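You operate a simulated robot arm through the tools that you are given. There is no shell and no other tool.

The job below is to be done with a simulated robot arm. You get a single attempt, and the scene is never put back.

JOB
The caliper reads wrong: set it on the 25.00 mm block.
Fine: close it on the block, press the yellow key, open it and put the block back.
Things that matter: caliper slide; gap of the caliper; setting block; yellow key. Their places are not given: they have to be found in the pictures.

It is judged by the outcome, as a careful person would: the job done as asked, and still so three seconds after it is handed in. It fails if anything else is knocked over, pushed out of place, dropped, spilled or broken.

ROBOT AND FRAMES
A 5-joint arm with a two-finger parallel gripper, fixed in place. Base frame: the origin is at the foot of the arm, x ahead of it, y to its left, z up; the work surface is at about z = 0. Units: m, degrees, N and s.
With the tool pointing down near the work surface it reaches from about 0.26 to 0.6 m from the base axis. Its first joint turns from -66.0 to 66.0 degrees. The tool tilts only in the upright plane through the base axis and itself; it spins freely about its own axis. Payload 1.57 kg.
Tool frame: the origin (TCP) lies between the finger pads and is the grasp point; the fingertips stand 0.03 m ahead of it; z points along the fingers, y is the line along which they close. The gripper opens to 0.08 m. The fingers are 0.017 m wide and 0.012 m thick; the gripper's body (0.04 by 0.082 m) begins 0.08 m behind the TCP.
Orientation is told as [roll, pitch, yaw] about the base's x, y, z axes, in that order, counted from this pose: with the fingers straight down and closing along the base's y, the tool's x points along the base's -x, its y along +y and its z along -z.

CONTROLS
- The arm moves only by the tool send_rows. Its argument "steps" is a list of rows, each a list of 3 entries, a list of its own where there are three numbers: the shift along the tool's x, y, z in units of 25 mm (1.0 is 25 mm), then the turn, a rotation vector about the tool's x, y, z in units of 4 degrees (1.0 is 4 degrees), then the finger opening in m, from 0 to 0.08. In form: [[[tx, ty, tz], [rx, ry, rz], jaw], ...]. A call has 1 to 20 rows; each row shifts and turns the commanded pose from where the row before left it, along the tool's axes as they then stand. A call with a number of a shift or a turn outside -1 to 1 is refused whole. Each row takes 0.2 s and may step no farther than 0.05 m and 8.6 degrees from the row before; otherwise, or with a gripper value out of range, the whole call is refused. A pose out of reach is approached as far as the arm can. The call stops where the force on the tool passes 40 N (or 10 N more than at its start, if that is more) or the arm is blocked; 0.2 s more then pass. The fingers move at their own pace (about 0.153 m/s each) and stop on an object; they squeeze with about 32 N. The grip force told is the motor's: it shows also when the fingers shut on nothing. Time passes only in rows, and 0.2 s behind the last, so rows that do not move let the fingers close. It gives the time, the measured TCP pose, the force on the tool (base axes), the opening and the grip force at its end, in the units of the frame above (readings bear some noise), with the torque about the TCP (base axes, N m) and any sound that the robot's microphone picked up.
- Cameras (640 x 400 px; columns grow to the right, rows downward): "scene" is fixed at [0.0412, 0.395, 0.5266]; the picture's right is [-0.72, -0.69, 0.00], its down [-0.38, 0.40, -0.84] and it looks along [0.58, -0.60, -0.55] (base axes); focal length 338 px, centre (320, 200). "wrist" rides on the gripper at [0.072, -0.007, -0.122] in the tool frame; the picture's right is [0.09, 1.00, 0.00], its down [-0.84, 0.08, -0.54] and it looks along [-0.54, 0.05, 0.84] (tool axes); focal length 238 px, centre (320, 200).
- capture(camera): a new picture of that camera. The clock stands still meanwhile.
- measure_at(camera, pixels): there is no depth. For up to 12 entries [column, row, z] of the newest picture of that camera ("zoom" is the newest enlarged one), the place [x, y] in the base frame at which the ray of that pixel passes the height z, good to about 0.002 m. The clock stands still meanwhile.
- inspect(camera, box): a new picture of the part [left, top, right, bottom] of that camera's present view, enlarged. The clock stands still meanwhile.
- hand_in(): hands the job in; it is judged then, once.

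Unless the task says otherwise, let go and move clear before handing in.

The tools are called after ">>>" by a JSON object that holds its "fn" and its "kwargs". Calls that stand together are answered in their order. send_rows: Moves the arm, as the interface text tells. Its arguments: {"type":"object","properties":{"steps":{"type":"array","items":{"type":"array"}}},"required":["steps"]} The other tools are called the same way: capture (camera) takes a picture; measure_at (camera, pixels) gives the place at which the rays of pixels pass given heights; inspect (camera, box) takes an enlarged picture of a part of a camera's view; hand_in () hands the job in.

At the start:

```text
time_s: 0.0
position: [0.3453, -0.0547, 0.3083]
tcp_rot: [0.0, 0.0, 0.0]
ft_force: [-0.2, -0.3, 0.6]
torque: [0.01, 0.01, -0.01]
width: 0.0801
gripper_force: 0.1
```

scene: 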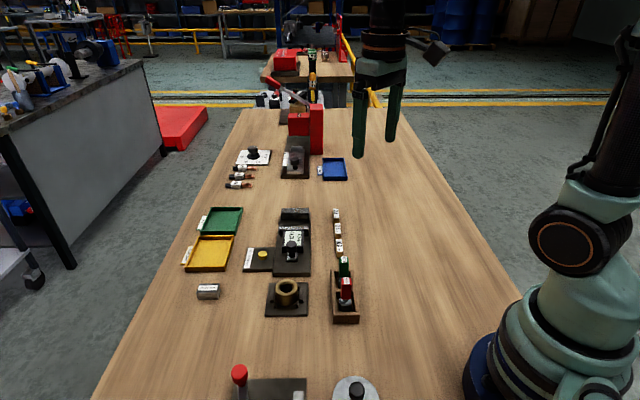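
wrist: 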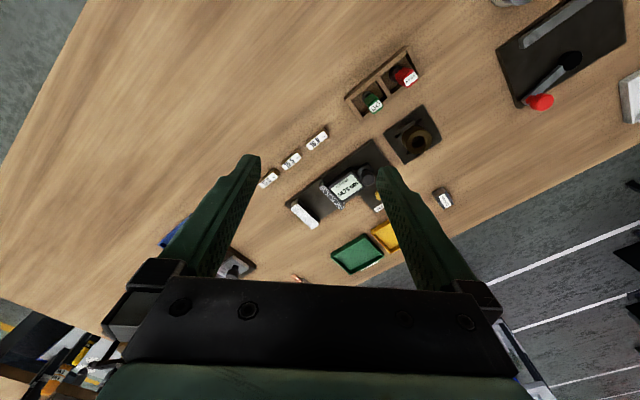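

The scene picture shows a caliper fixture around pixel (292,245), three white-labelled blocks near (337,215–247), and a yellow key around (262,253). I'll enlarge these parts first.

>>> {"fn": "inspect", "kwargs": {"camera": "scene", "box": [230, 195, 370, 285]}}

>>> {"fn": "inspect", "kwargs": {"camera": "wrist", "box": [240, 100, 460, 240]}}

>>> {"fn": "inspect", "kwargs": {"camera": "scene", "box": [180, 90, 400, 340]}}

```text
4.44 times, centred on (300, 240) of scene
```

zoom: 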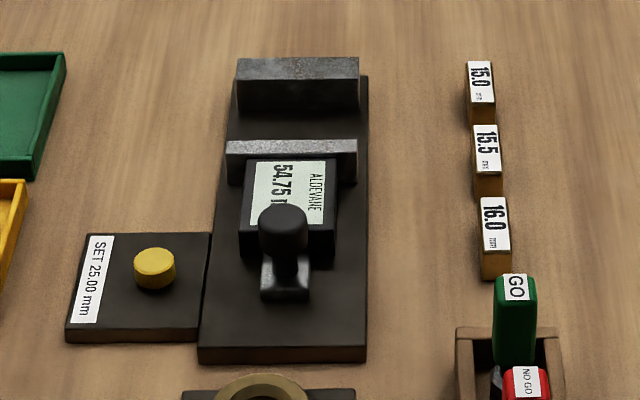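

```text
2.86 times, centred on (350, 170) of wrist
```

zoom: 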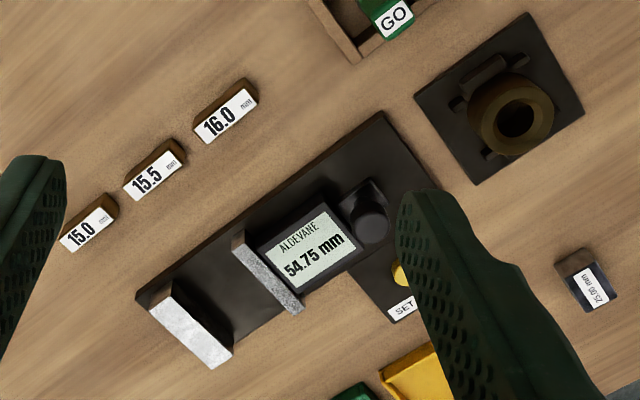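

```text
1.60 times, centred on (290, 215) of scene
```

zoom: 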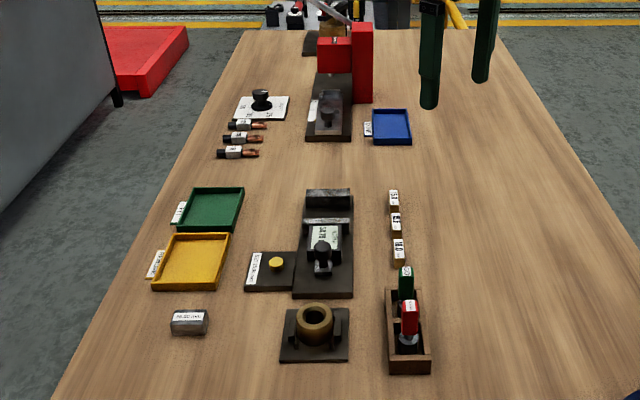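

The 25.00 mm block lies at scene (208,291). The caliper has a fixed jaw at (296,213) and a moving jaw at (294,230), with the slide knob near (292,245). I'll enlarge the block and measure.

>>> {"fn": "inspect", "kwargs": {"camera": "scene", "box": [180, 270, 240, 310]}}

>>> {"fn": "inspect", "kwargs": {"camera": "wrist", "box": [270, 120, 470, 240]}}

>>> {"fn": "measure_at", "kwargs": {"camera": "scene", "pixels": [[197, 287, 0.03], [219, 287, 0.03], [197, 298, 0.0], [218, 299, 0.0], [197, 293, 0.02], [218, 293, 0.02]]}}

```text
10.00 times, centred on (210, 290) of scene
```

zoom: 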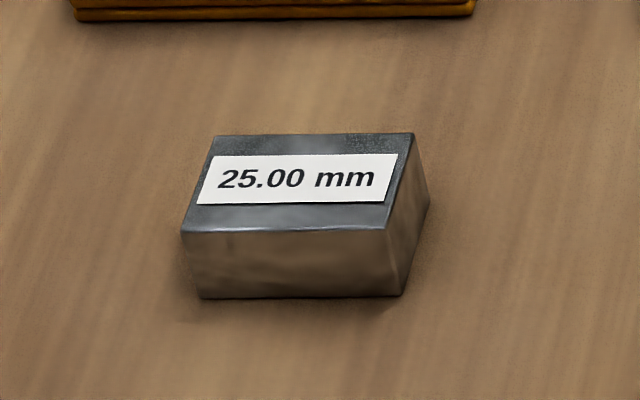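

```text
3.20 times, centred on (370, 180) of wrist
```

zoom: 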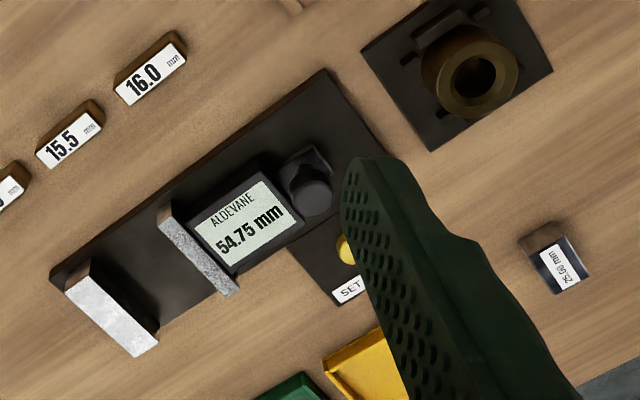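

```text
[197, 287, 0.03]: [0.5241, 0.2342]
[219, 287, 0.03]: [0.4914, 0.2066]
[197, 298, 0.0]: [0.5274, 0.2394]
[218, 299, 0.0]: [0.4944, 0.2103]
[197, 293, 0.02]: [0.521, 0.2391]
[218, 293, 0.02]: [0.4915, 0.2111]
```

The block is at about (0.507, 0.225). I'll re-inspect the block so I can measure its edges accurately in the zoom.

>>> {"fn": "inspect", "kwargs": {"camera": "scene", "box": [180, 270, 240, 310]}}

>>> {"fn": "measure_at", "kwargs": {"camera": "zoom", "pixels": [[202, 298, 0.0], [402, 295, 0.0], [430, 205, 0.0], [182, 231, 0.02], [386, 230, 0.02], [414, 133, 0.02], [215, 136, 0.02], [182, 231, 0.016], [386, 230, 0.016], [414, 133, 0.016], [215, 136, 0.016], [182, 231, 0.012]]}}

```text
10.00 times, centred on (210, 290) of scene
```

zoom: 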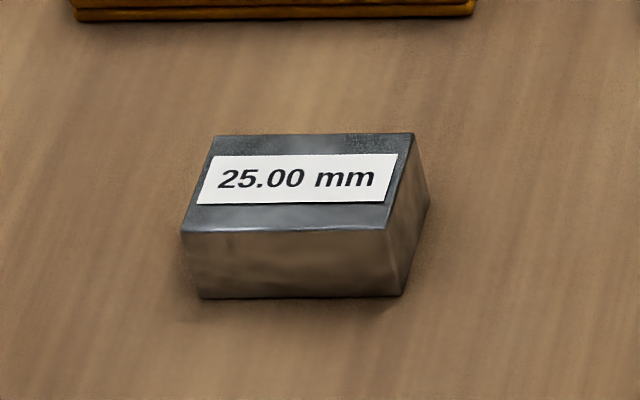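

```text
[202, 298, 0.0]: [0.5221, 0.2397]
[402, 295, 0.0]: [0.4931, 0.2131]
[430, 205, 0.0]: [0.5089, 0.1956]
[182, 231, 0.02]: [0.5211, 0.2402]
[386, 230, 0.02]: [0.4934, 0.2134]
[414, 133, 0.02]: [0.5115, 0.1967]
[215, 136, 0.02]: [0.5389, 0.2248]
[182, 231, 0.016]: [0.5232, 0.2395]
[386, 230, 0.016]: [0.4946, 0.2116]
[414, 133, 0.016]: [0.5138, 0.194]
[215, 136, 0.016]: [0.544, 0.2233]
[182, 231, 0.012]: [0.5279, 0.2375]
```

The block is about 40 × 25 × 20 mm, centred near (0.516, 0.218), with its 25 mm axis along about (0.71,-0.70). Next I'll measure the caliper in an enlarged scene view.

>>> {"fn": "inspect", "kwargs": {"camera": "scene", "box": [240, 200, 330, 285]}}

```text
4.71 times, centred on (285, 242) of scene
```

zoom: 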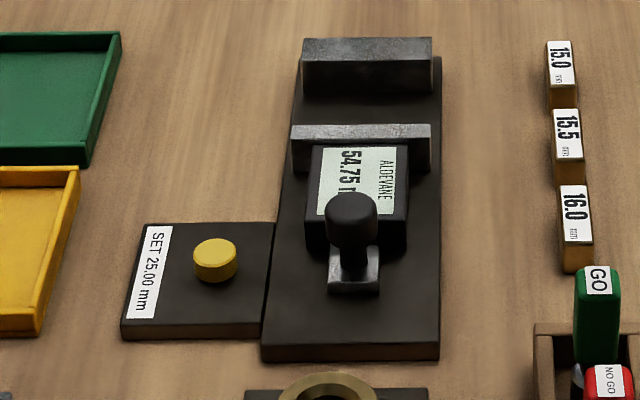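

>>> {"fn": "measure_at", "kwargs": {"camera": "zoom", "pixels": [[262, 361, 0.0], [439, 359, 0.0], [262, 345, 0.01], [439, 342, 0.01], [441, 57, 0.01], [302, 95, 0.01], [432, 92, 0.01], [302, 61, 0.03], [432, 58, 0.03], [303, 38, 0.03], [431, 37, 0.03], [291, 171, 0.01]]}}

>>> {"fn": "measure_at", "kwargs": {"camera": "zoom", "pixels": [[293, 126, 0.03], [431, 124, 0.03], [291, 143, 0.03], [431, 139, 0.03], [215, 248, 0.015], [215, 270, 0.01], [121, 339, 0.0], [262, 338, 0.0], [140, 224, 0.01], [275, 222, 0.01], [352, 210, 0.05], [352, 290, 0.01]]}}

```text
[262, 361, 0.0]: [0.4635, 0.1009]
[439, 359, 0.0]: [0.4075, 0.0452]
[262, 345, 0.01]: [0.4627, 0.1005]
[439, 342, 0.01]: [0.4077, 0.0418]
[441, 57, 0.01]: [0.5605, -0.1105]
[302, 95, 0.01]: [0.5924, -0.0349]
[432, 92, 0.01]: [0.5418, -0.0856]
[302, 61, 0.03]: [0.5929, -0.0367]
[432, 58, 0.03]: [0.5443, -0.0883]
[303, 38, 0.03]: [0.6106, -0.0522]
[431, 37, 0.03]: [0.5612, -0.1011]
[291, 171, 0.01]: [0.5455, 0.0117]
```

```text
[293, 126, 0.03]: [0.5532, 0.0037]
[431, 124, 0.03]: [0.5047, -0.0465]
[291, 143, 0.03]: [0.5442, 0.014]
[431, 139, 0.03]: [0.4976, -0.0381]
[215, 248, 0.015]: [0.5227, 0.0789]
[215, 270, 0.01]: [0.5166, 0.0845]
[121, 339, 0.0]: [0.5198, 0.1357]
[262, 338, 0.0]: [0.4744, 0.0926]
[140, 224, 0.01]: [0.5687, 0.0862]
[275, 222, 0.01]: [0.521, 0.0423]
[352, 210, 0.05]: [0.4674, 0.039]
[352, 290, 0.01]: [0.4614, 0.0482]
```

The caliper axis runs along u=(0.707,-0.707) and the block already lies along it. I'll turn the tool to yaw -45° and go above the block at z≈0.2 for a closer look.

>>> {"fn": "send_rows", "kwargs": {"steps": [[[0, 0, 0], [0, 0, 0.9375], 0.08], [[0, 0, 0], [0, 0, 0.9375], 0.08], [[0, 0, 0], [0, 0, 0.9375], 0.08], [[0, 0, 0], [0, 0, 0.9375], 0.08], [[0, 0, 0], [0, 0, 0.9375], 0.08], [[0, 0, 0], [0, 0, 0.9375], 0.08], [[0, 0, 0], [0, 0, 0.9375], 0.08], [[0, 0, 0], [0, 0, 0.9375], 0.08], [[0, 0, 0], [0, 0, 0.9375], 0.08], [[0, 0, 0], [0, 0, 0.9375], 0.08], [[0, 0, 0], [0, 0, 0.9375], 0.08], [[0, 0, 0], [0, 0, 0.9375], 0.08]]}}

>>> {"fn": "capture", "kwargs": {"camera": "wrist"}}

```text
time_s: 2.6
position: [0.3455, -0.054, 0.3088]
tcp_rot: [-0.1, 0.0, -45.0]
ft_force: [0.1, 0.4, 0.3]
torque: [0.0, -0.02, -0.02]
width: 0.0802
gripper_force: 0.1
```

```text
taken
```

wrist: 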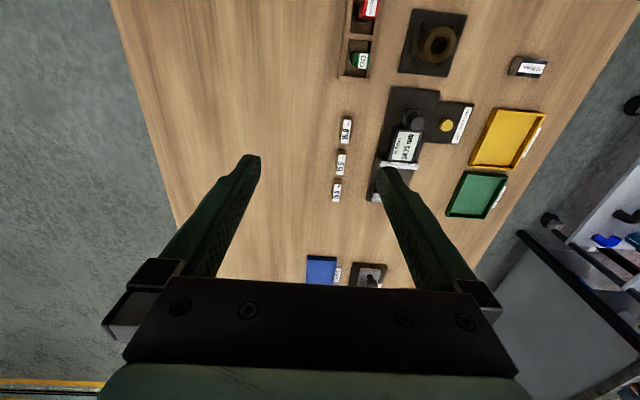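

Everything is visible. I'll move over the caliper and lower for a closer wrist view.

>>> {"fn": "send_rows", "kwargs": {"steps": [[[0.229, 0.869, 0.571], [0, 0, 0], 0.08], [[0.229, 0.869, 0.571], [0, 0, 0], 0.08], [[0.229, 0.869, 0.571], [0, 0, 0], 0.08], [[0.229, 0.869, 0.571], [0, 0, 0], 0.08], [[0.229, 0.869, 0.571], [0, 0, 0], 0.08], [[0.229, 0.869, 0.571], [0, 0, 0], 0.08], [[0.229, 0.869, 0.571], [0, 0, 0], 0.08]]}}

>>> {"fn": "capture", "kwargs": {"camera": "wrist"}}

>>> {"fn": "inspect", "kwargs": {"camera": "wrist", "box": [240, 60, 440, 260]}}

```text
time_s: 4.2
position: [0.4246, 0.0832, 0.2094]
tcp_rot: [0.1, 0.0, -45.0]
ft_force: [-0.6, -0.6, 0.3]
torque: [-0.03, 0.0, -0.02]
width: 0.0801
gripper_force: 0.0
```

```text
taken
```

wrist: 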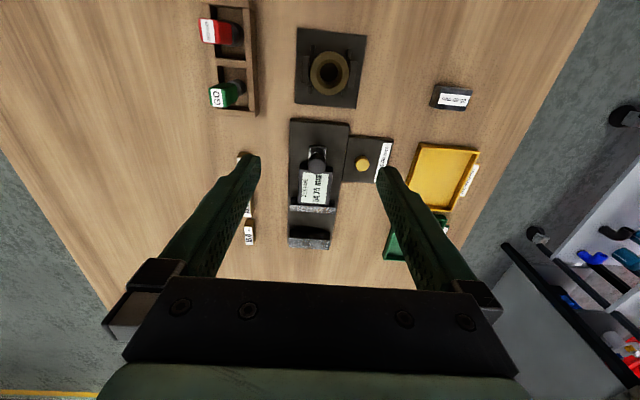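

```text
2.00 times, centred on (340, 160) of wrist
```

zoom: 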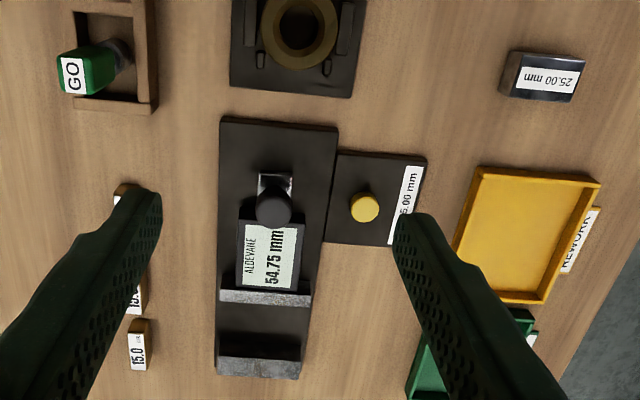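

The view is clear. I'll cross-check block, knob, key and jaw places from this camera.

>>> {"fn": "inspect", "kwargs": {"camera": "wrist", "box": [280, 110, 400, 260]}}

>>> {"fn": "measure_at", "kwargs": {"camera": "wrist", "pixels": [[437, 85, 0.02], [472, 89, 0.02], [432, 105, 0.0], [466, 110, 0.0], [362, 163, 0.018]]}}

```text
2.67 times, centred on (340, 185) of wrist
```

zoom: 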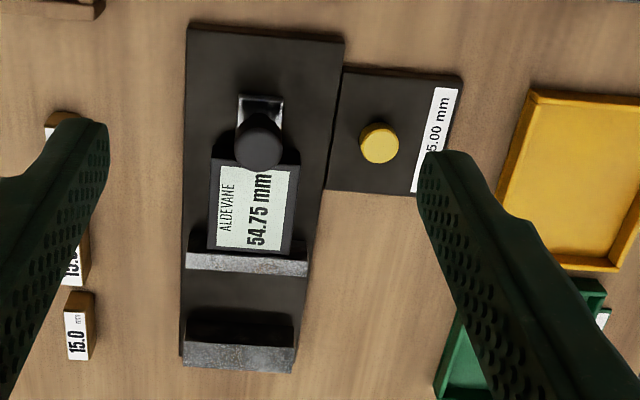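

```text
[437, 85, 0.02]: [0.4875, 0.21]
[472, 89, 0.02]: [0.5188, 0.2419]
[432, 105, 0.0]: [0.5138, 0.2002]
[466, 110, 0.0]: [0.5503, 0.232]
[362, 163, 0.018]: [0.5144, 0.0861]
```

>>> {"fn": "measure_at", "kwargs": {"camera": "zoom", "pixels": [[187, 343, 0.03], [295, 346, 0.03], [190, 310, 0.01], [295, 313, 0.01], [187, 268, 0.03], [307, 276, 0.03], [187, 253, 0.03], [308, 261, 0.03], [379, 143, 0.02], [258, 142, 0.05], [262, 148, 0.04], [295, 374, 0.03]]}}

```text
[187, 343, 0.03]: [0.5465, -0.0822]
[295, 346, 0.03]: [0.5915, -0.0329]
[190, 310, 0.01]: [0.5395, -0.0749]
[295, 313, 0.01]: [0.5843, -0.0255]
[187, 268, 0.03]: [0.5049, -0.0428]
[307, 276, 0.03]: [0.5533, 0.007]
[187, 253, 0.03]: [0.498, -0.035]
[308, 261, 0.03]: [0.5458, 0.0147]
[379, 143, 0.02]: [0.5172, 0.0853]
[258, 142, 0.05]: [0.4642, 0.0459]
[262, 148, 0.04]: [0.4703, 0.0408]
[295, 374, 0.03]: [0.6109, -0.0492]
```

Both cameras agree on jaws and block. I need the knob's shape and height in more detail.

>>> {"fn": "inspect", "kwargs": {"camera": "scene", "box": [265, 220, 325, 275]}}

```text
7.27 times, centred on (295, 248) of scene
```

zoom: 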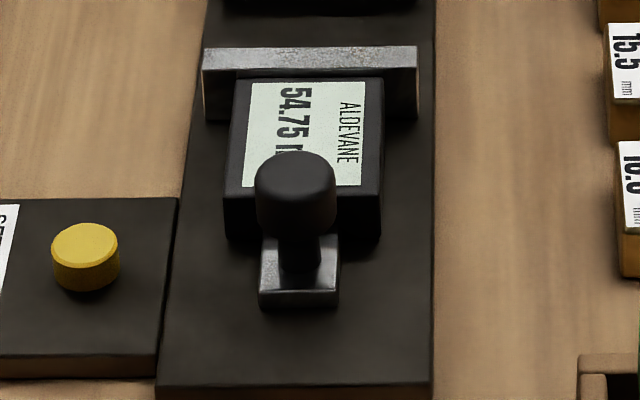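

>>> {"fn": "measure_at", "kwargs": {"camera": "zoom", "pixels": [[300, 268, 0.015], [300, 268, 0.02], [295, 175, 0.045], [295, 175, 0.05], [295, 175, 0.055], [298, 308, 0.01], [87, 245, 0.02], [87, 245, 0.025], [86, 290, 0.01], [300, 235, 0.03], [258, 290, 0.015], [340, 288, 0.015]]}}

>>> {"fn": "measure_at", "kwargs": {"camera": "wrist", "pixels": [[317, 162, 0.045], [317, 162, 0.05], [317, 162, 0.055], [317, 162, 0.06]]}}

```text
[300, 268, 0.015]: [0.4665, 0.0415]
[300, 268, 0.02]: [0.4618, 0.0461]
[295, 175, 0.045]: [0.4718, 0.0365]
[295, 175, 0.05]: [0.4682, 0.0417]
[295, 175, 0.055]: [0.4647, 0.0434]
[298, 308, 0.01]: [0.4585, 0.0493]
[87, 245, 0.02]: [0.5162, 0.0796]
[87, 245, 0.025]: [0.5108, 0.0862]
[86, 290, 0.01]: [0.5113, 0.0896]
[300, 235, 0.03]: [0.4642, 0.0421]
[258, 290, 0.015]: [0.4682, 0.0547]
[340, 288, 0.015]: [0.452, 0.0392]
```

```text
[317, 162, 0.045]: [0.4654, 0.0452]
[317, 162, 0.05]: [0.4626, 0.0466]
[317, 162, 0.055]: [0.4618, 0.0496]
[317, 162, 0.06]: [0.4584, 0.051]
```

Knob ≈ (0.465, 0.043), top ≈ 0.05; key ≈ (0.516, 0.082), top ≈ 0.02. I'll now go above the block, stopping at z≈0.12 to check.

>>> {"fn": "send_rows", "kwargs": {"steps": [[[0.177, 0.909, 0.514], [0, 0, 0], 0.08], [[0.177, 0.909, 0.514], [0, 0, 0], 0.08], [[0.177, 0.909, 0.514], [0, 0, 0], 0.08], [[0.177, 0.909, 0.514], [0, 0, 0], 0.08], [[0.177, 0.909, 0.514], [0, 0, 0], 0.08], [[0.177, 0.909, 0.514], [0, 0, 0], 0.08], [[0.177, 0.909, 0.514], [0, 0, 0], 0.08]]}}

>>> {"fn": "capture", "kwargs": {"camera": "wrist"}}

>>> {"fn": "capture", "kwargs": {"camera": "scene"}}

```text
time_s: 5.8
position: [0.5165, 0.2167, 0.1216]
tcp_rot: [-0.1, 0.0, -45.0]
ft_force: [0.0, 0.5, 0.6]
torque: [0.0, 0.0, 0.01]
width: 0.0798
gripper_force: 0.1
```

```text
taken
```

wrist: 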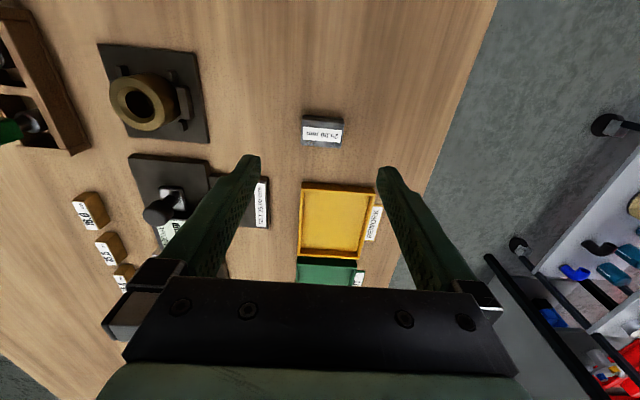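

```text
taken
```

scene: 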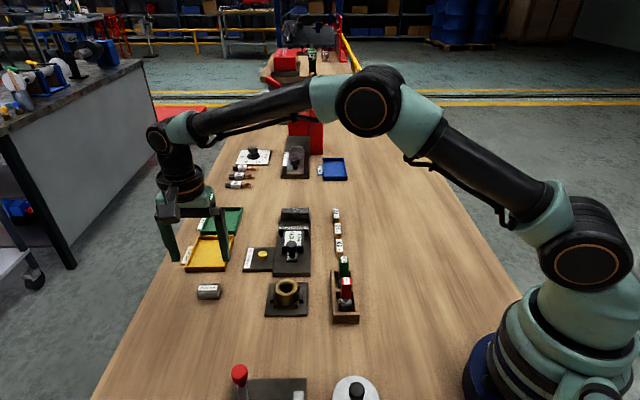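

>>> {"fn": "inspect", "kwargs": {"camera": "wrist", "box": [260, 90, 400, 210]}}

```text
3.33 times, centred on (330, 150) of wrist
```

zoom: 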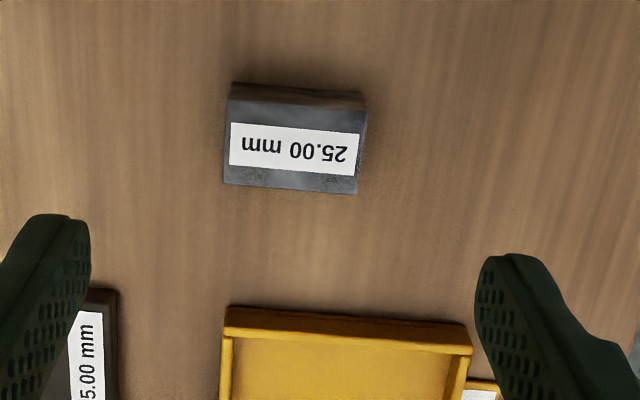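

>>> {"fn": "measure_at", "kwargs": {"camera": "zoom", "pixels": [[226, 98, 0.02], [364, 110, 0.02], [222, 183, 0.02], [357, 194, 0.02], [232, 83, 0.0], [364, 94, 0.0], [225, 308, 0.015], [472, 325, 0.015], [120, 290, 0.01], [230, 306, 0.0]]}}

```text
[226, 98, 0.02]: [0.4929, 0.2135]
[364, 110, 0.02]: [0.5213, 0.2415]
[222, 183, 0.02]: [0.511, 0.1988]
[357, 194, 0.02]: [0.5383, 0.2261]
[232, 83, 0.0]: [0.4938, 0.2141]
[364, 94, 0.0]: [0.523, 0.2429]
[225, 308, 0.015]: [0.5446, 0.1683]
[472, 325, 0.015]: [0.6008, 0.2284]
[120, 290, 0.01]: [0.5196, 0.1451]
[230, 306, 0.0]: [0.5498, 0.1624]
```

The block centre is (0.516, 0.220), and the tray is well clear. I'll correct by a few mm, descend to TCP z≈0.034 (fingertips ≈4 mm above the table), and close on the ends.

>>> {"fn": "send_rows", "kwargs": {"steps": [[[0.112, 0.08, 0.6], [0, 0, 0], 0.08], [[0, 0, 0.8], [0, 0, 0], 0.08], [[0, 0, 0.8], [0, 0, 0], 0.08], [[0, 0, 0.6], [0, 0, 0], 0.08], [[0, 0, 0.4], [0, 0, 0], 0.08], [[0, 0, 0.28], [0, 0, 0], 0.08], [[0, 0, 0], [0, 0, 0], 0.08]]}}

>>> {"fn": "capture", "kwargs": {"camera": "wrist"}}

>>> {"fn": "inspect", "kwargs": {"camera": "scene", "box": [150, 220, 270, 320]}}

```text
time_s: 7.4
position: [0.5133, 0.2197, 0.0313]
tcp_rot: [0.0, -0.1, -45.0]
ft_force: [-0.3, 0.0, 0.6]
torque: [-0.01, -0.04, 0.02]
width: 0.08
gripper_force: 0.0
```

```text
taken
```

wrist: 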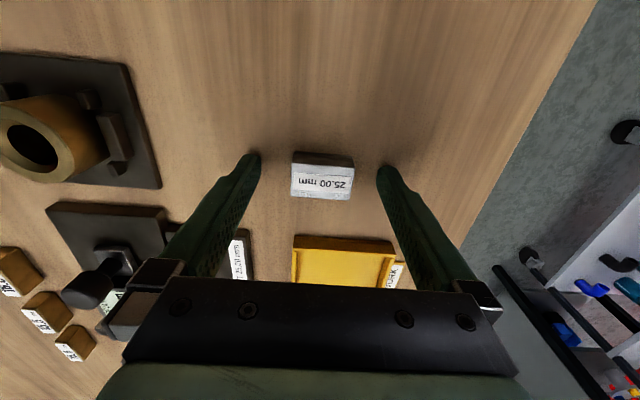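

```text
4.00 times, centred on (210, 270) of scene
```

zoom: 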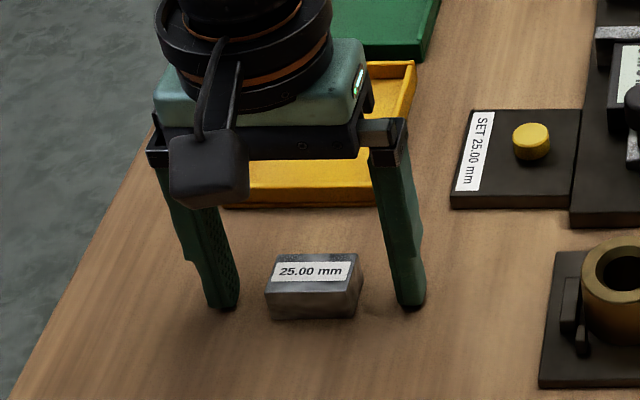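

The fingers straddle the block, but the block sits about 3 mm toward +v between them (gaps of 32 px and 22 px). I'll centre, raise 1.5 mm and close.

>>> {"fn": "send_rows", "kwargs": {"steps": [[[-0.06, 0.1, -0.06], [0, 0, 0], 0.08], [[0, 0, 0], [0, 0, 0], 0.08], [[0, 0, 0], [0, 0, 0], 0.06], [[0, 0, 0], [0, 0, 0], 0.045], [[0, 0, 0], [0, 0, 0], 0.03], [[0, 0, 0], [0, 0, 0], 0.03]]}}

>>> {"fn": "capture", "kwargs": {"camera": "wrist"}}

>>> {"fn": "inspect", "kwargs": {"camera": "scene", "box": [150, 220, 270, 320]}}

```text
time_s: 8.8
position: [0.518, 0.2187, 0.0324]
tcp_rot: [-0.1, 0.0, -45.0]
ft_force: [0.1, -0.3, 0.4]
torque: [-0.03, 0.05, -0.03]
width: 0.0394
gripper_force: 32.0
```

```text
taken
```

wrist: 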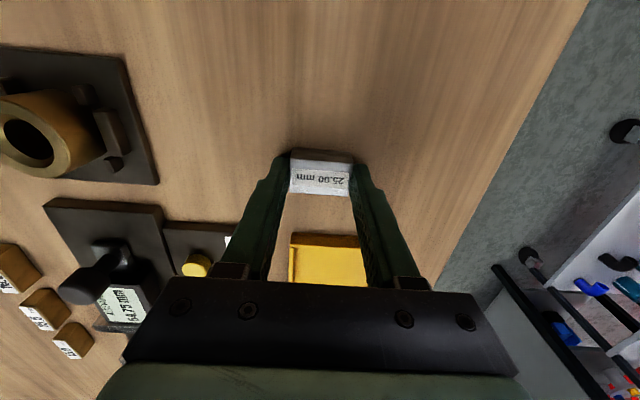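

```text
4.00 times, centred on (210, 270) of scene
```

zoom: 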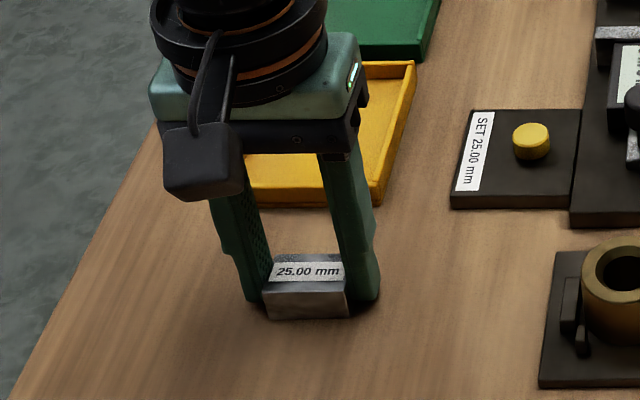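

The block is gripped (width 0.0394). I'll lift 0.1 m and carry it above the gap of the caliper.

>>> {"fn": "send_rows", "kwargs": {"steps": [[[0, 0, -0.5], [0, 0, 0], 0.03], [[0, 0, -0.9], [0, 0, 0], 0.03], [[0, 0, -0.9], [0, 0, 0], 0.03], [[0, 0, -0.9], [0, 0, 0], 0.03], [[0, 0, -0.8], [0, 0, 0], 0.03], [[-0.866, -0.65, 0], [0, 0, 0], 0.03], [[-0.866, -0.65, 0], [0, 0, 0], 0.03], [[-0.866, -0.65, 0], [0, 0, 0], 0.03], [[-0.866, -0.65, 0], [0, 0, 0], 0.03], [[-0.866, -0.65, 0], [0, 0, 0], 0.03], [[-0.866, -0.65, 0], [0, 0, 0], 0.03], [[-0.866, -0.65, 0], [0, 0, 0], 0.03], [[-0.866, -0.65, 0], [0, 0, 0], 0.03], [[-0.866, -0.65, 0], [0, 0, 0], 0.03], [[-0.866, -0.65, 0], [0, 0, 0], 0.03], [[0, 0, 0], [0, 0, 0], 0.03]]}}

>>> {"fn": "capture", "kwargs": {"camera": "wrist"}}

>>> {"fn": "capture", "kwargs": {"camera": "scene"}}

```text
time_s: 12.2
position: [0.5544, -0.0461, 0.133]
tcp_rot: [0.0, 0.0, -45.1]
ft_force: [-1.0, -0.4, -2.3]
torque: [0.0, 0.0, -0.02]
width: 0.0394
gripper_force: 31.9
```

```text
taken
```

wrist: 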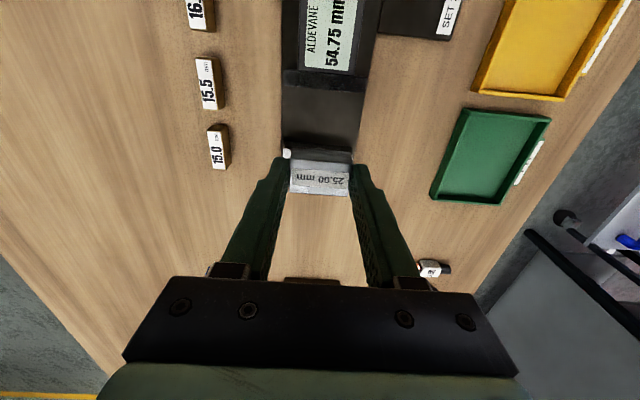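

```text
taken
```

scene: 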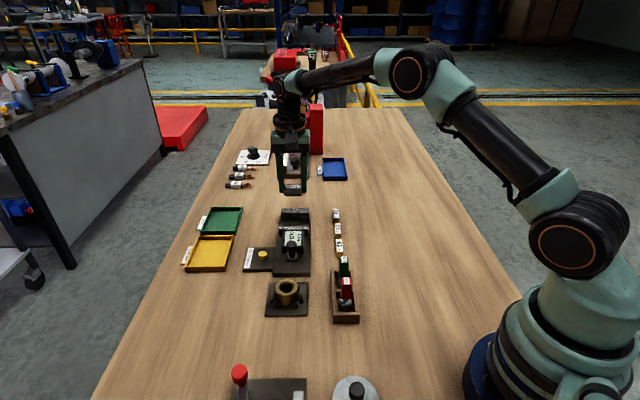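

Above the gap now. I'll enlarge to measure the jaw faces from here.

>>> {"fn": "inspect", "kwargs": {"camera": "wrist", "box": [260, 50, 390, 210]}}

```text
2.50 times, centred on (325, 130) of wrist
```

zoom: 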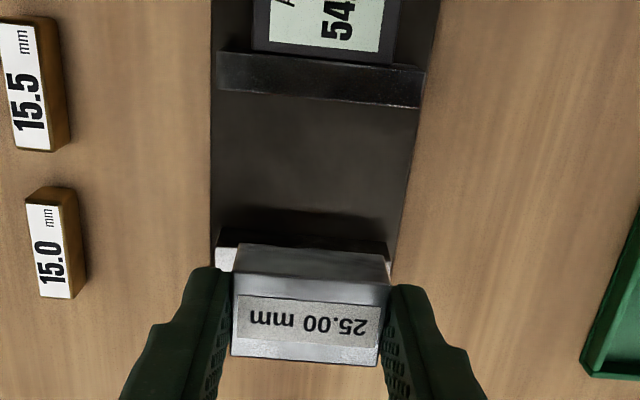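

>>> {"fn": "measure_at", "kwargs": {"camera": "zoom", "pixels": [[220, 92, 0.03], [420, 107, 0.03], [220, 53, 0.03], [425, 70, 0.03], [217, 248, 0.03], [390, 262, 0.03], [245, 207, 0.01], [385, 217, 0.01], [238, 245, 0.1], [390, 255, 0.1], [237, 290, 0.12], [388, 303, 0.12]]}}

```text
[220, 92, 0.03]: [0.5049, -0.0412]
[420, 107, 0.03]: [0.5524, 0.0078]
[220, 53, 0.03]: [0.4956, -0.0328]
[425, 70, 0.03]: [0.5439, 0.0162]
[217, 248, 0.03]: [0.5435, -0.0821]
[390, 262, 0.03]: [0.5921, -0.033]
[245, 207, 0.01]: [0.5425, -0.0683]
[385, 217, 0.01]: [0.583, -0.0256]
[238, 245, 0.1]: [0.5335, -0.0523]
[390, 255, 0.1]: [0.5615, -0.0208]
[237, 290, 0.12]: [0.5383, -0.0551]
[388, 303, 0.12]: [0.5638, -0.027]
```

Jaw faces measure u≈0.3855 and 0.4425. The block will span about 0.413–0.438, so it fits with margins. I'll lower to just above the plate.

>>> {"fn": "send_rows", "kwargs": {"steps": [[[0, 0, 0.8], [0, 0, 0], 0.03], [[0, 0, 0.8], [0, 0, 0], 0.03], [[0, 0, 0.7], [0, 0, 0], 0.03], [[0, 0, 0.5], [0, 0, 0], 0.03], [[0, 0, 0.3], [0, 0, 0], 0.03], [[0, 0, 0.2], [0, 0, 0], 0.03], [[0, 0, 0.1], [0, 0, 0], 0.03], [[0, 0, 0], [0, 0, 0], 0.03]]}}

>>> {"fn": "inspect", "kwargs": {"camera": "scene", "box": [250, 170, 340, 270]}}

>>> {"fn": "inspect", "kwargs": {"camera": "wrist", "box": [240, 80, 400, 220]}}

```text
time_s: 14.0
position: [0.5564, -0.0473, 0.0486]
tcp_rot: [0.1, 0.0, -45.0]
ft_force: [0.8, 0.4, -0.9]
torque: [0.01, -0.02, 0.0]
width: 0.0392
gripper_force: 31.9
```

```text
4.00 times, centred on (295, 220) of scene
```

zoom: 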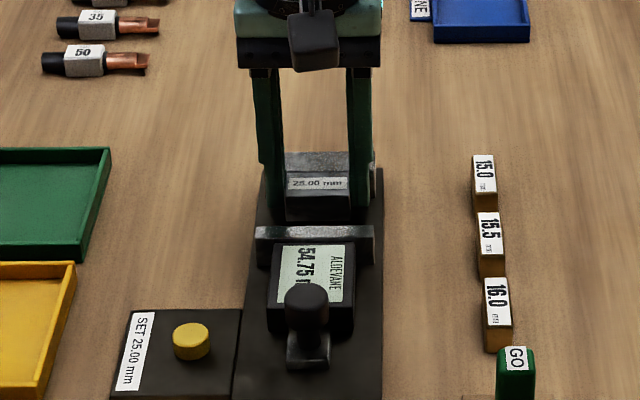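

```text
2.86 times, centred on (320, 150) of wrist
```

zoom: 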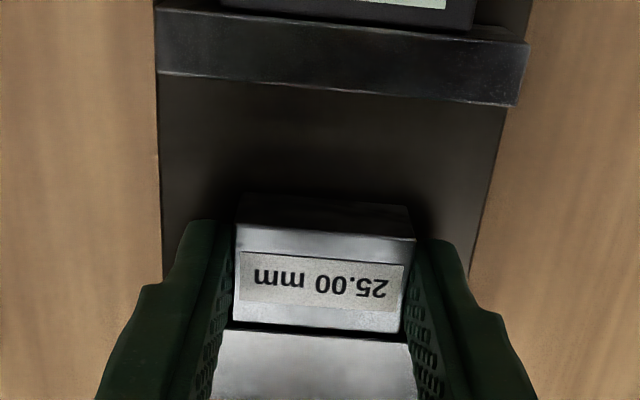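

The block sits between the jaws, slightly above the plate, with a thin dark gap to the fixed jaw. I'll lower in 1 mm steps until contact shows in the force.

>>> {"fn": "send_rows", "kwargs": {"steps": [[[0, 0, 0.04], [0, 0, 0], 0.03], [[0, 0, 0.04], [0, 0, 0], 0.03], [[0, 0, 0.04], [0, 0, 0], 0.03], [[0, 0, 0.04], [0, 0, 0], 0.03], [[0, 0, 0], [0, 0, 0], 0.03]]}}

```text
time_s: 15.2
position: [0.556, -0.0467, 0.0465]
tcp_rot: [0.0, -0.1, -44.9]
ft_force: [-1.1, 2.3, 5.7]
torque: [0.04, 0.14, 0.01]
width: 0.0396
gripper_force: 32.1
```

Contact on the plate (about 6 N). I'll release by opening only to 0.056 and then rise straight up.

>>> {"fn": "send_rows", "kwargs": {"steps": [[[0, 0, 0], [0, 0, 0], 0.045], [[0, 0, 0], [0, 0, 0], 0.056], [[0, 0, 0], [0, 0, 0], 0.056], [[0, 0, -0.3], [0, 0, 0], 0.056], [[0, 0, -0.6], [0, 0, 0], 0.056], [[0, 0, -0.9], [0, 0, 0], 0.056], [[0, 0, -0.9], [0, 0, 0], 0.056], [[0, 0, 0], [0, 0, 0], 0.056]]}}

>>> {"fn": "inspect", "kwargs": {"camera": "wrist", "box": [220, 40, 420, 220]}}

>>> {"fn": "inspect", "kwargs": {"camera": "scene", "box": [250, 190, 330, 280]}}

```text
time_s: 17.0
position: [0.5551, -0.0492, 0.1119]
tcp_rot: [-0.1, 0.0, -44.9]
ft_force: [-0.2, -0.5, 0.3]
torque: [-0.01, 0.0, 0.0]
width: 0.0562
gripper_force: 0.0
```

```text
2.22 times, centred on (320, 130) of wrist
```

zoom: 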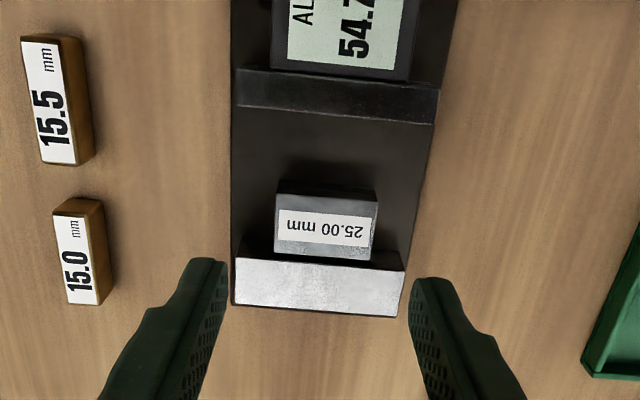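

```text
4.44 times, centred on (290, 235) of scene
```

zoom: 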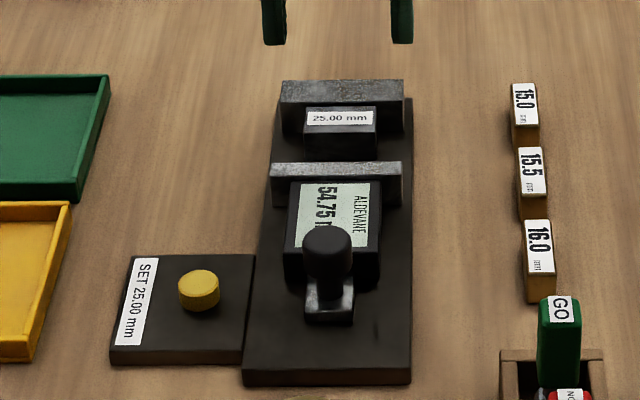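

The block lies flat between the jaws with gaps on both sides. I'll move above the knob, with the fingers open, for a closer look.

>>> {"fn": "send_rows", "kwargs": {"steps": [[[0.862, 0.015, -0.3], [0, 0, 0], 0.06], [[0.862, 0.015, -0.3], [0, 0, 0], 0.07], [[0.862, 0.015, 0], [0, 0, 0], 0.08], [[0.862, 0.015, 0], [0, 0, 0], 0.08], [[0.862, 0.015, 0], [0, 0, 0], 0.08], [[0.862, 0.015, 0], [0, 0, 0], 0.08], [[0, 0, 0], [0, 0, 0], 0.08]]}}

>>> {"fn": "capture", "kwargs": {"camera": "wrist"}}

>>> {"fn": "inspect", "kwargs": {"camera": "wrist", "box": [240, 80, 400, 240]}}

>>> {"fn": "inspect", "kwargs": {"camera": "scene", "box": [250, 190, 330, 280]}}

```text
time_s: 18.6
position: [0.4657, 0.0446, 0.1274]
tcp_rot: [0.0, 0.0, -45.0]
ft_force: [-0.7, -0.1, 0.1]
torque: [0.03, 0.01, 0.03]
width: 0.0799
gripper_force: 0.1
```

```text
taken
```

wrist: 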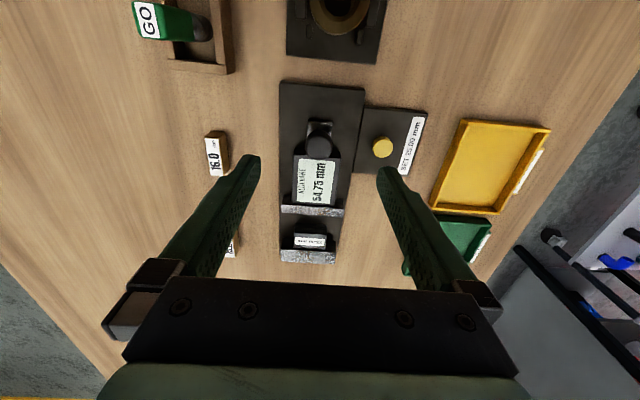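

```text
2.50 times, centred on (320, 160) of wrist
```

zoom: 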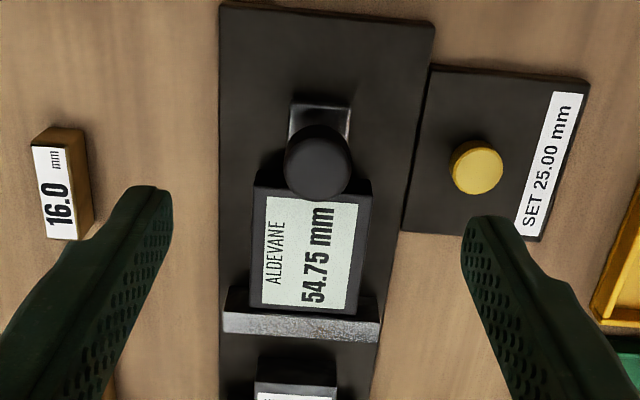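

```text
4.44 times, centred on (290, 235) of scene
```

zoom: 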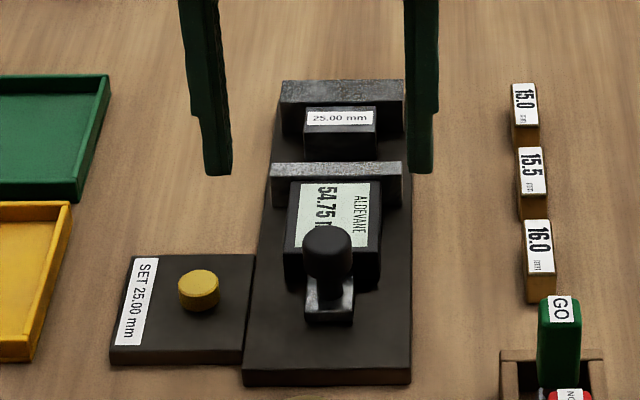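

>>> {"fn": "measure_at", "kwargs": {"camera": "wrist", "pixels": [[319, 144.5, 0.045], [319, 144.5, 0.05], [319, 144.5, 0.055], [319.5, 124, 0.015], [297, 154, 0.032], [340, 154, 0.032], [382.5, 147.5, 0.02], [376, 152, 0.012], [310, 131, 0.05], [319, 158, 0.05]]}}

>>> {"fn": "measure_at", "kwargs": {"camera": "zoom", "pixels": [[328, 242, 0.045], [328, 242, 0.05], [328, 242, 0.055], [284, 282, 0.0125], [378, 291, 0.0125], [330, 300, 0.018], [199, 284, 0.022], [199, 310, 0.012], [330, 325, 0.012]]}}

```text
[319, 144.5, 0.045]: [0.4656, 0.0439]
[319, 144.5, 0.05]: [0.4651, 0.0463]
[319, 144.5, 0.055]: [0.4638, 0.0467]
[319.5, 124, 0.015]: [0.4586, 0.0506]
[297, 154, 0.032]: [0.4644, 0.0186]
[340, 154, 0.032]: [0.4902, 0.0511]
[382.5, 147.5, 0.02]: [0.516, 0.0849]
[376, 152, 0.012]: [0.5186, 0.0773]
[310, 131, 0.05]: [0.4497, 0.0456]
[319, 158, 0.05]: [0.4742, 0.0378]
```

```text
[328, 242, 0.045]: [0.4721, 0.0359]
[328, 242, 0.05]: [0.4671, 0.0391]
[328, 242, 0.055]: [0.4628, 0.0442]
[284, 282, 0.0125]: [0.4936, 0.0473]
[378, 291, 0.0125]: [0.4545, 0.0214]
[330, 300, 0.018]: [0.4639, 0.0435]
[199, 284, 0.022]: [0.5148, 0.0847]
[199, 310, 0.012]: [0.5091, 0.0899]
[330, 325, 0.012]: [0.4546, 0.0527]
```

Knob centre ≈ (0.464, 0.045), top ≈ 0.053; the TCP is already above it. I'll narrow the opening to 0.05 to stay clear of the key, and descend to TCP z≈0.062.

>>> {"fn": "send_rows", "kwargs": {"steps": [[[0.05, -0.03, 0], [0, 0, 0], 0.05], [[0, 0, 0.7], [0, 0, 0], 0.05], [[0, 0, 0.7], [0, 0, 0], 0.05], [[0, 0, 0.6], [0, 0, 0], 0.05], [[0, 0, 0.4], [0, 0, 0], 0.05], [[0, 0, 0.2], [0, 0, 0], 0.05], [[0, 0, 0], [0, 0, 0], 0.05]]}}

>>> {"fn": "inspect", "kwargs": {"camera": "wrist", "box": [220, 60, 420, 240]}}

>>> {"fn": "inspect", "kwargs": {"camera": "scene", "box": [250, 190, 330, 280]}}

```text
time_s: 20.2
position: [0.464, 0.0451, 0.0622]
tcp_rot: [0.0, 0.0, -45.0]
ft_force: [0.8, 1.1, 0.7]
torque: [0.0, -0.01, -0.01]
width: 0.0501
gripper_force: 0.0
```

```text
2.22 times, centred on (320, 150) of wrist
```

zoom: 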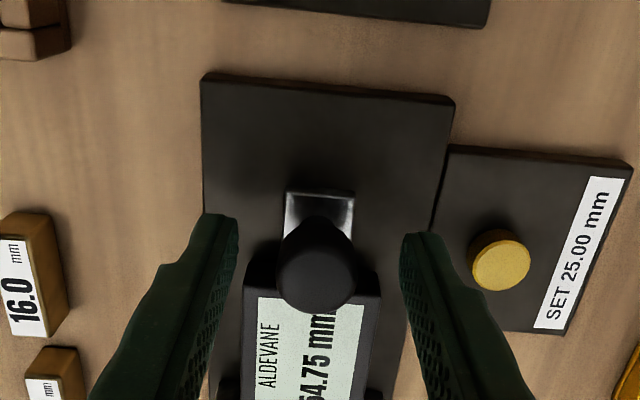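

```text
4.44 times, centred on (290, 235) of scene
```

zoom: 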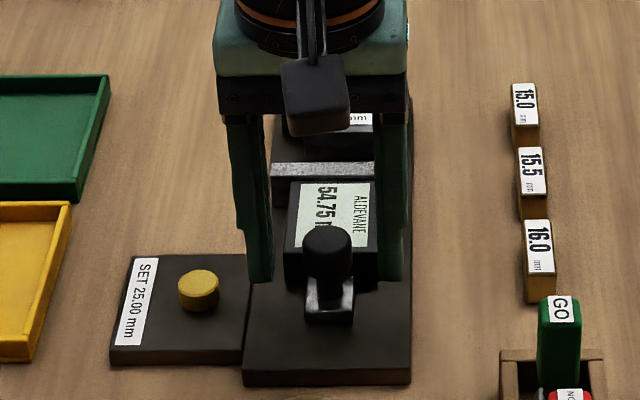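

The fingers straddle the knob symmetrically (knob at 317, finger faces at 238 and 402). I'll close on it.

>>> {"fn": "send_rows", "kwargs": {"steps": [[[0, 0, 0], [0, 0, 0], 0.035], [[0, 0, 0], [0, 0, 0], 0.025], [[0, 0, 0], [0, 0, 0], 0.015], [[0, 0, 0], [0, 0, 0], 0.01], [[0, 0, 0], [0, 0, 0], 0.01]]}}

>>> {"fn": "inspect", "kwargs": {"camera": "wrist", "box": [220, 60, 420, 240]}}

>>> {"fn": "inspect", "kwargs": {"camera": "scene", "box": [250, 190, 330, 280]}}

```text
time_s: 21.4
position: [0.464, 0.0453, 0.0637]
tcp_rot: [-0.1, 0.1, -45.0]
ft_force: [-6.7, -5.5, 4.0]
torque: [-0.08, 0.09, 0.0]
width: 0.0229
gripper_force: 35.7
```

```text
2.22 times, centred on (320, 150) of wrist
```

zoom: 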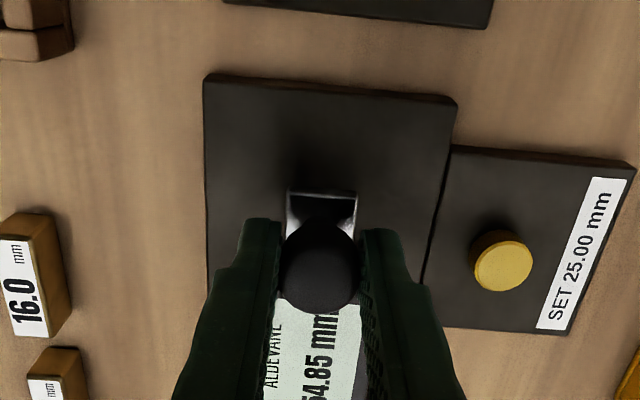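

```text
4.44 times, centred on (290, 235) of scene
```

zoom: 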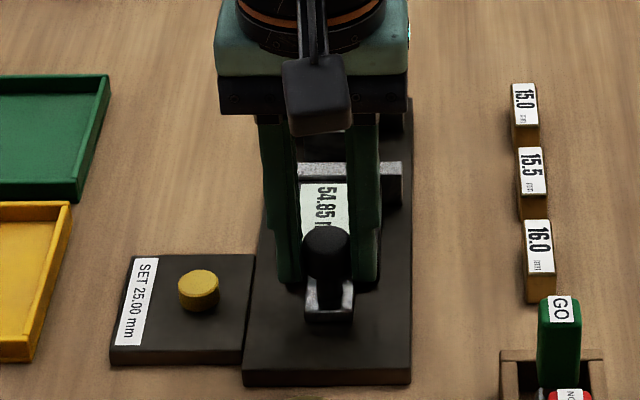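

The knob is gripped (width 0.0229) and the display moved to 54.85 mm. I'll ease out the side load and slide toward the block by 24 mm.

>>> {"fn": "send_rows", "kwargs": {"steps": [[[-0.08, -0.03, 0], [0, 0, 0], 0.01], [[-0.16, 0, 0], [0, 0, 0], 0.01], [[-0.16, 0, 0], [0, 0, 0], 0.01], [[-0.16, 0, 0], [0, 0, 0], 0.01], [[-0.16, 0, 0], [0, 0, 0], 0.01], [[-0.16, 0, 0], [0, 0, 0], 0.01], [[-0.08, 0, 0], [0, 0, 0], 0.01], [[0, 0, 0], [0, 0, 0], 0.01]]}}

>>> {"fn": "inspect", "kwargs": {"camera": "wrist", "box": [220, 60, 420, 240]}}

>>> {"fn": "inspect", "kwargs": {"camera": "scene", "box": [250, 190, 330, 280]}}

```text
time_s: 23.2
position: [0.4809, 0.028, 0.0613]
tcp_rot: [0.1, 0.0, -45.0]
ft_force: [-11.3, -12.5, 25.1]
torque: [-0.53, -0.05, -0.01]
width: 0.0231
gripper_force: 35.6
```

```text
2.22 times, centred on (320, 150) of wrist
```

zoom: 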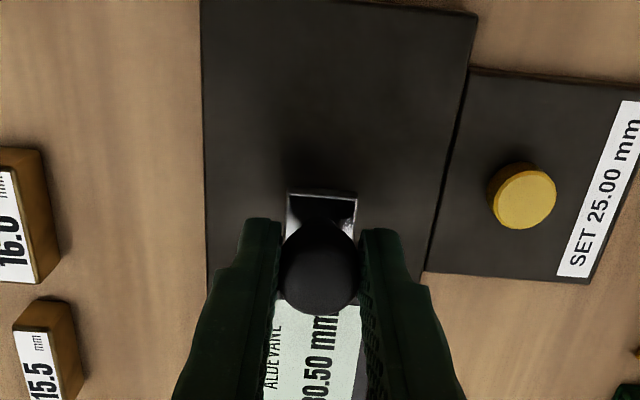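

```text
4.44 times, centred on (290, 235) of scene
```

zoom: 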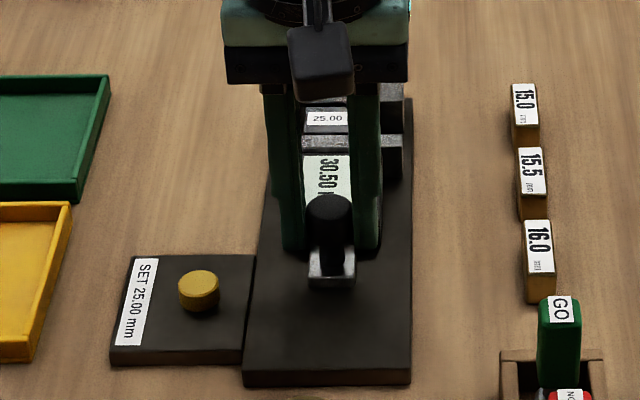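

The display is at 30.50 mm and moving well, but a side load (about 17 N) and 25 N up have built up. I'll relax those by small shifts before going on.

>>> {"fn": "send_rows", "kwargs": {"steps": [[[0, -0.03, -0.04], [0, 0, 0], 0.01], [[0, 0, 0], [0, 0, 0], 0.01]]}}

```text
time_s: 23.8
position: [0.4812, 0.0279, 0.0613]
tcp_rot: [0.0, -0.1, -44.9]
ft_force: [0.0, 0.2, 1.8]
torque: [0.01, 0.08, -0.21]
width: 0.0234
gripper_force: 35.7
```

The load dropped to almost zero. I'll advance by 1 mm per row, watching the force along the slide.

>>> {"fn": "send_rows", "kwargs": {"steps": [[[-0.04, 0, 0], [0, 0, 0], 0.01], [[-0.04, 0, 0], [0, 0, 0], 0.01], [[-0.04, 0, 0], [0, 0, 0], 0.01], [[-0.04, 0, 0], [0, 0, 0], 0.01], [[0, 0, 0], [0, 0, 0], 0.01]]}}

>>> {"fn": "inspect", "kwargs": {"camera": "scene", "box": [265, 190, 325, 260]}}

```text
time_s: 25.0
position: [0.484, 0.0248, 0.0608]
tcp_rot: [0.1, -0.1, -44.9]
ft_force: [12.2, 13.6, -16.0]
torque: [0.41, 0.08, 0.17]
width: 0.0232
gripper_force: 35.1
```

```text
5.71 times, centred on (295, 225) of scene
```

zoom: 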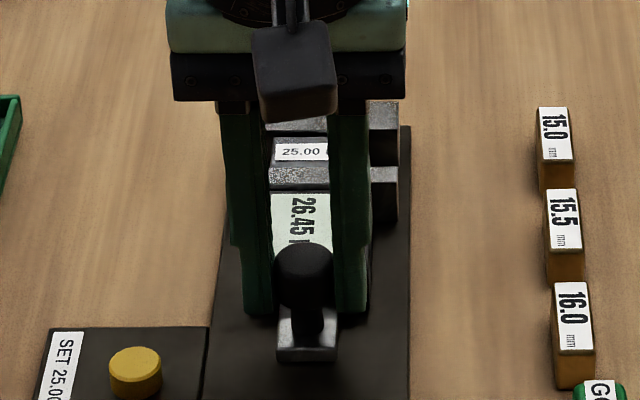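

The display reads 26.45. I'll relax the opposite side load and advance in 0.5 mm rows.

>>> {"fn": "send_rows", "kwargs": {"steps": [[[0, 0.015, 0.02], [0, 0, 0], 0.01], [[-0.02, 0, 0], [0, 0, 0], 0.01], [[-0.02, 0, 0], [0, 0, 0], 0.01], [[0, 0, 0], [0, 0, 0], 0.01]]}}

>>> {"fn": "inspect", "kwargs": {"camera": "scene", "box": [265, 190, 325, 260]}}

```text
time_s: 26.0
position: [0.4855, 0.024, 0.0616]
tcp_rot: [0.0, 0.0, -45.0]
ft_force: [13.9, 13.7, -25.8]
torque: [0.26, -0.07, 0.02]
width: 0.0232
gripper_force: 35.9
```

```text
5.71 times, centred on (295, 225) of scene
```

zoom: 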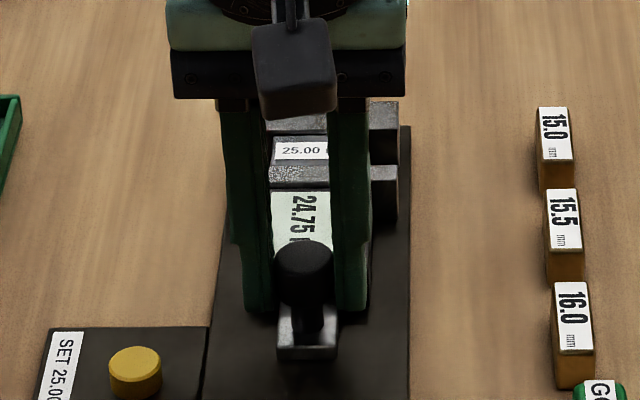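

The display reads 24.75, with no force along the slide yet, only side and vertical load. I'll relax those again.

>>> {"fn": "send_rows", "kwargs": {"steps": [[[0, 0.03, 0.04], [0, 0, 0], 0.01], [[0, 0, 0], [0, 0, 0], 0.01]]}}

```text
time_s: 26.6
position: [0.4862, 0.024, 0.0621]
tcp_rot: [0.0, 0.0, -45.2]
ft_force: [3.3, 3.0, -3.8]
torque: [-0.06, -0.17, 0.14]
width: 0.0229
gripper_force: 35.5
```

Load is relaxed to about 5 N. I'll advance further in 0.5 mm rows toward contact.

>>> {"fn": "send_rows", "kwargs": {"steps": [[[-0.02, 0, 0], [0, 0, 0], 0.01], [[-0.02, 0, 0], [0, 0, 0], 0.01], [[0, 0, 0], [0, 0, 0], 0.01]]}}

>>> {"fn": "inspect", "kwargs": {"camera": "scene", "box": [265, 190, 325, 260]}}

```text
time_s: 27.4
position: [0.4859, 0.0237, 0.0627]
tcp_rot: [0.0, 0.0, -45.1]
ft_force: [0.9, 2.4, 6.6]
torque: [0.39, 0.44, -0.12]
width: 0.0233
gripper_force: 35.5
```

```text
5.71 times, centred on (295, 225) of scene
```

zoom: 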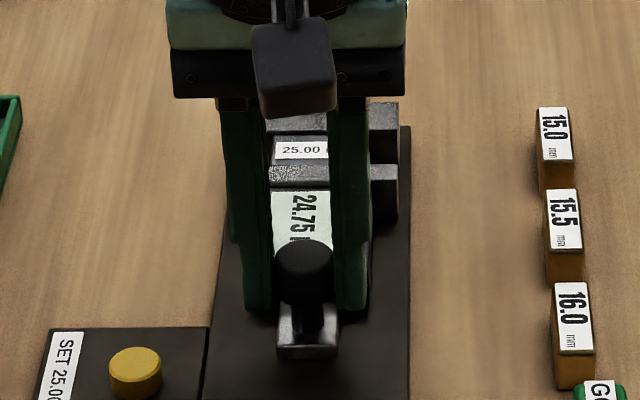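

The display held at 24.75 despite another 1 mm commanded, so it may be closed on the block. I'll push a little more to confirm by force.

>>> {"fn": "send_rows", "kwargs": {"steps": [[[-0.02, 0, 0], [0, 0, 0], 0.01], [[-0.02, 0, 0], [0, 0, 0], 0.01], [[0, 0, 0], [0, 0, 0], 0.01]]}}

>>> {"fn": "inspect", "kwargs": {"camera": "scene", "box": [265, 190, 325, 260]}}

>>> {"fn": "inspect", "kwargs": {"camera": "wrist", "box": [220, 60, 420, 300]}}

```text
time_s: 28.2
position: [0.4858, 0.0233, 0.0623]
tcp_rot: [-0.1, 0.1, -45.0]
ft_force: [-13.7, 5.7, 21.2]
torque: [0.06, 0.12, -0.08]
width: 0.0232
gripper_force: 35.7
```

```text
5.71 times, centred on (295, 225) of scene
```

zoom: 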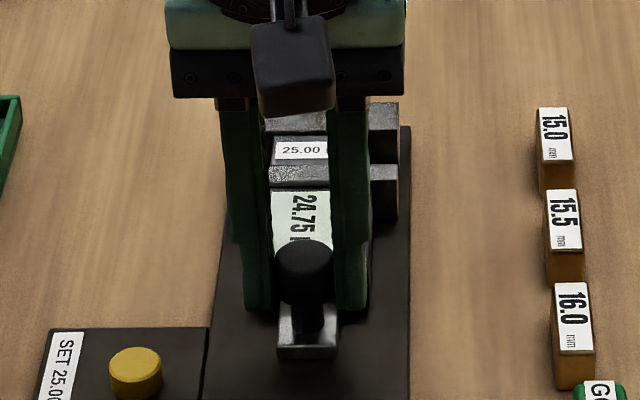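

```text
1.67 times, centred on (320, 180) of wrist
```

zoom: 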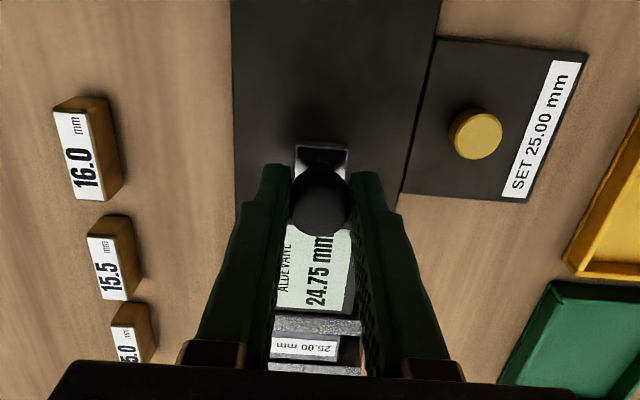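

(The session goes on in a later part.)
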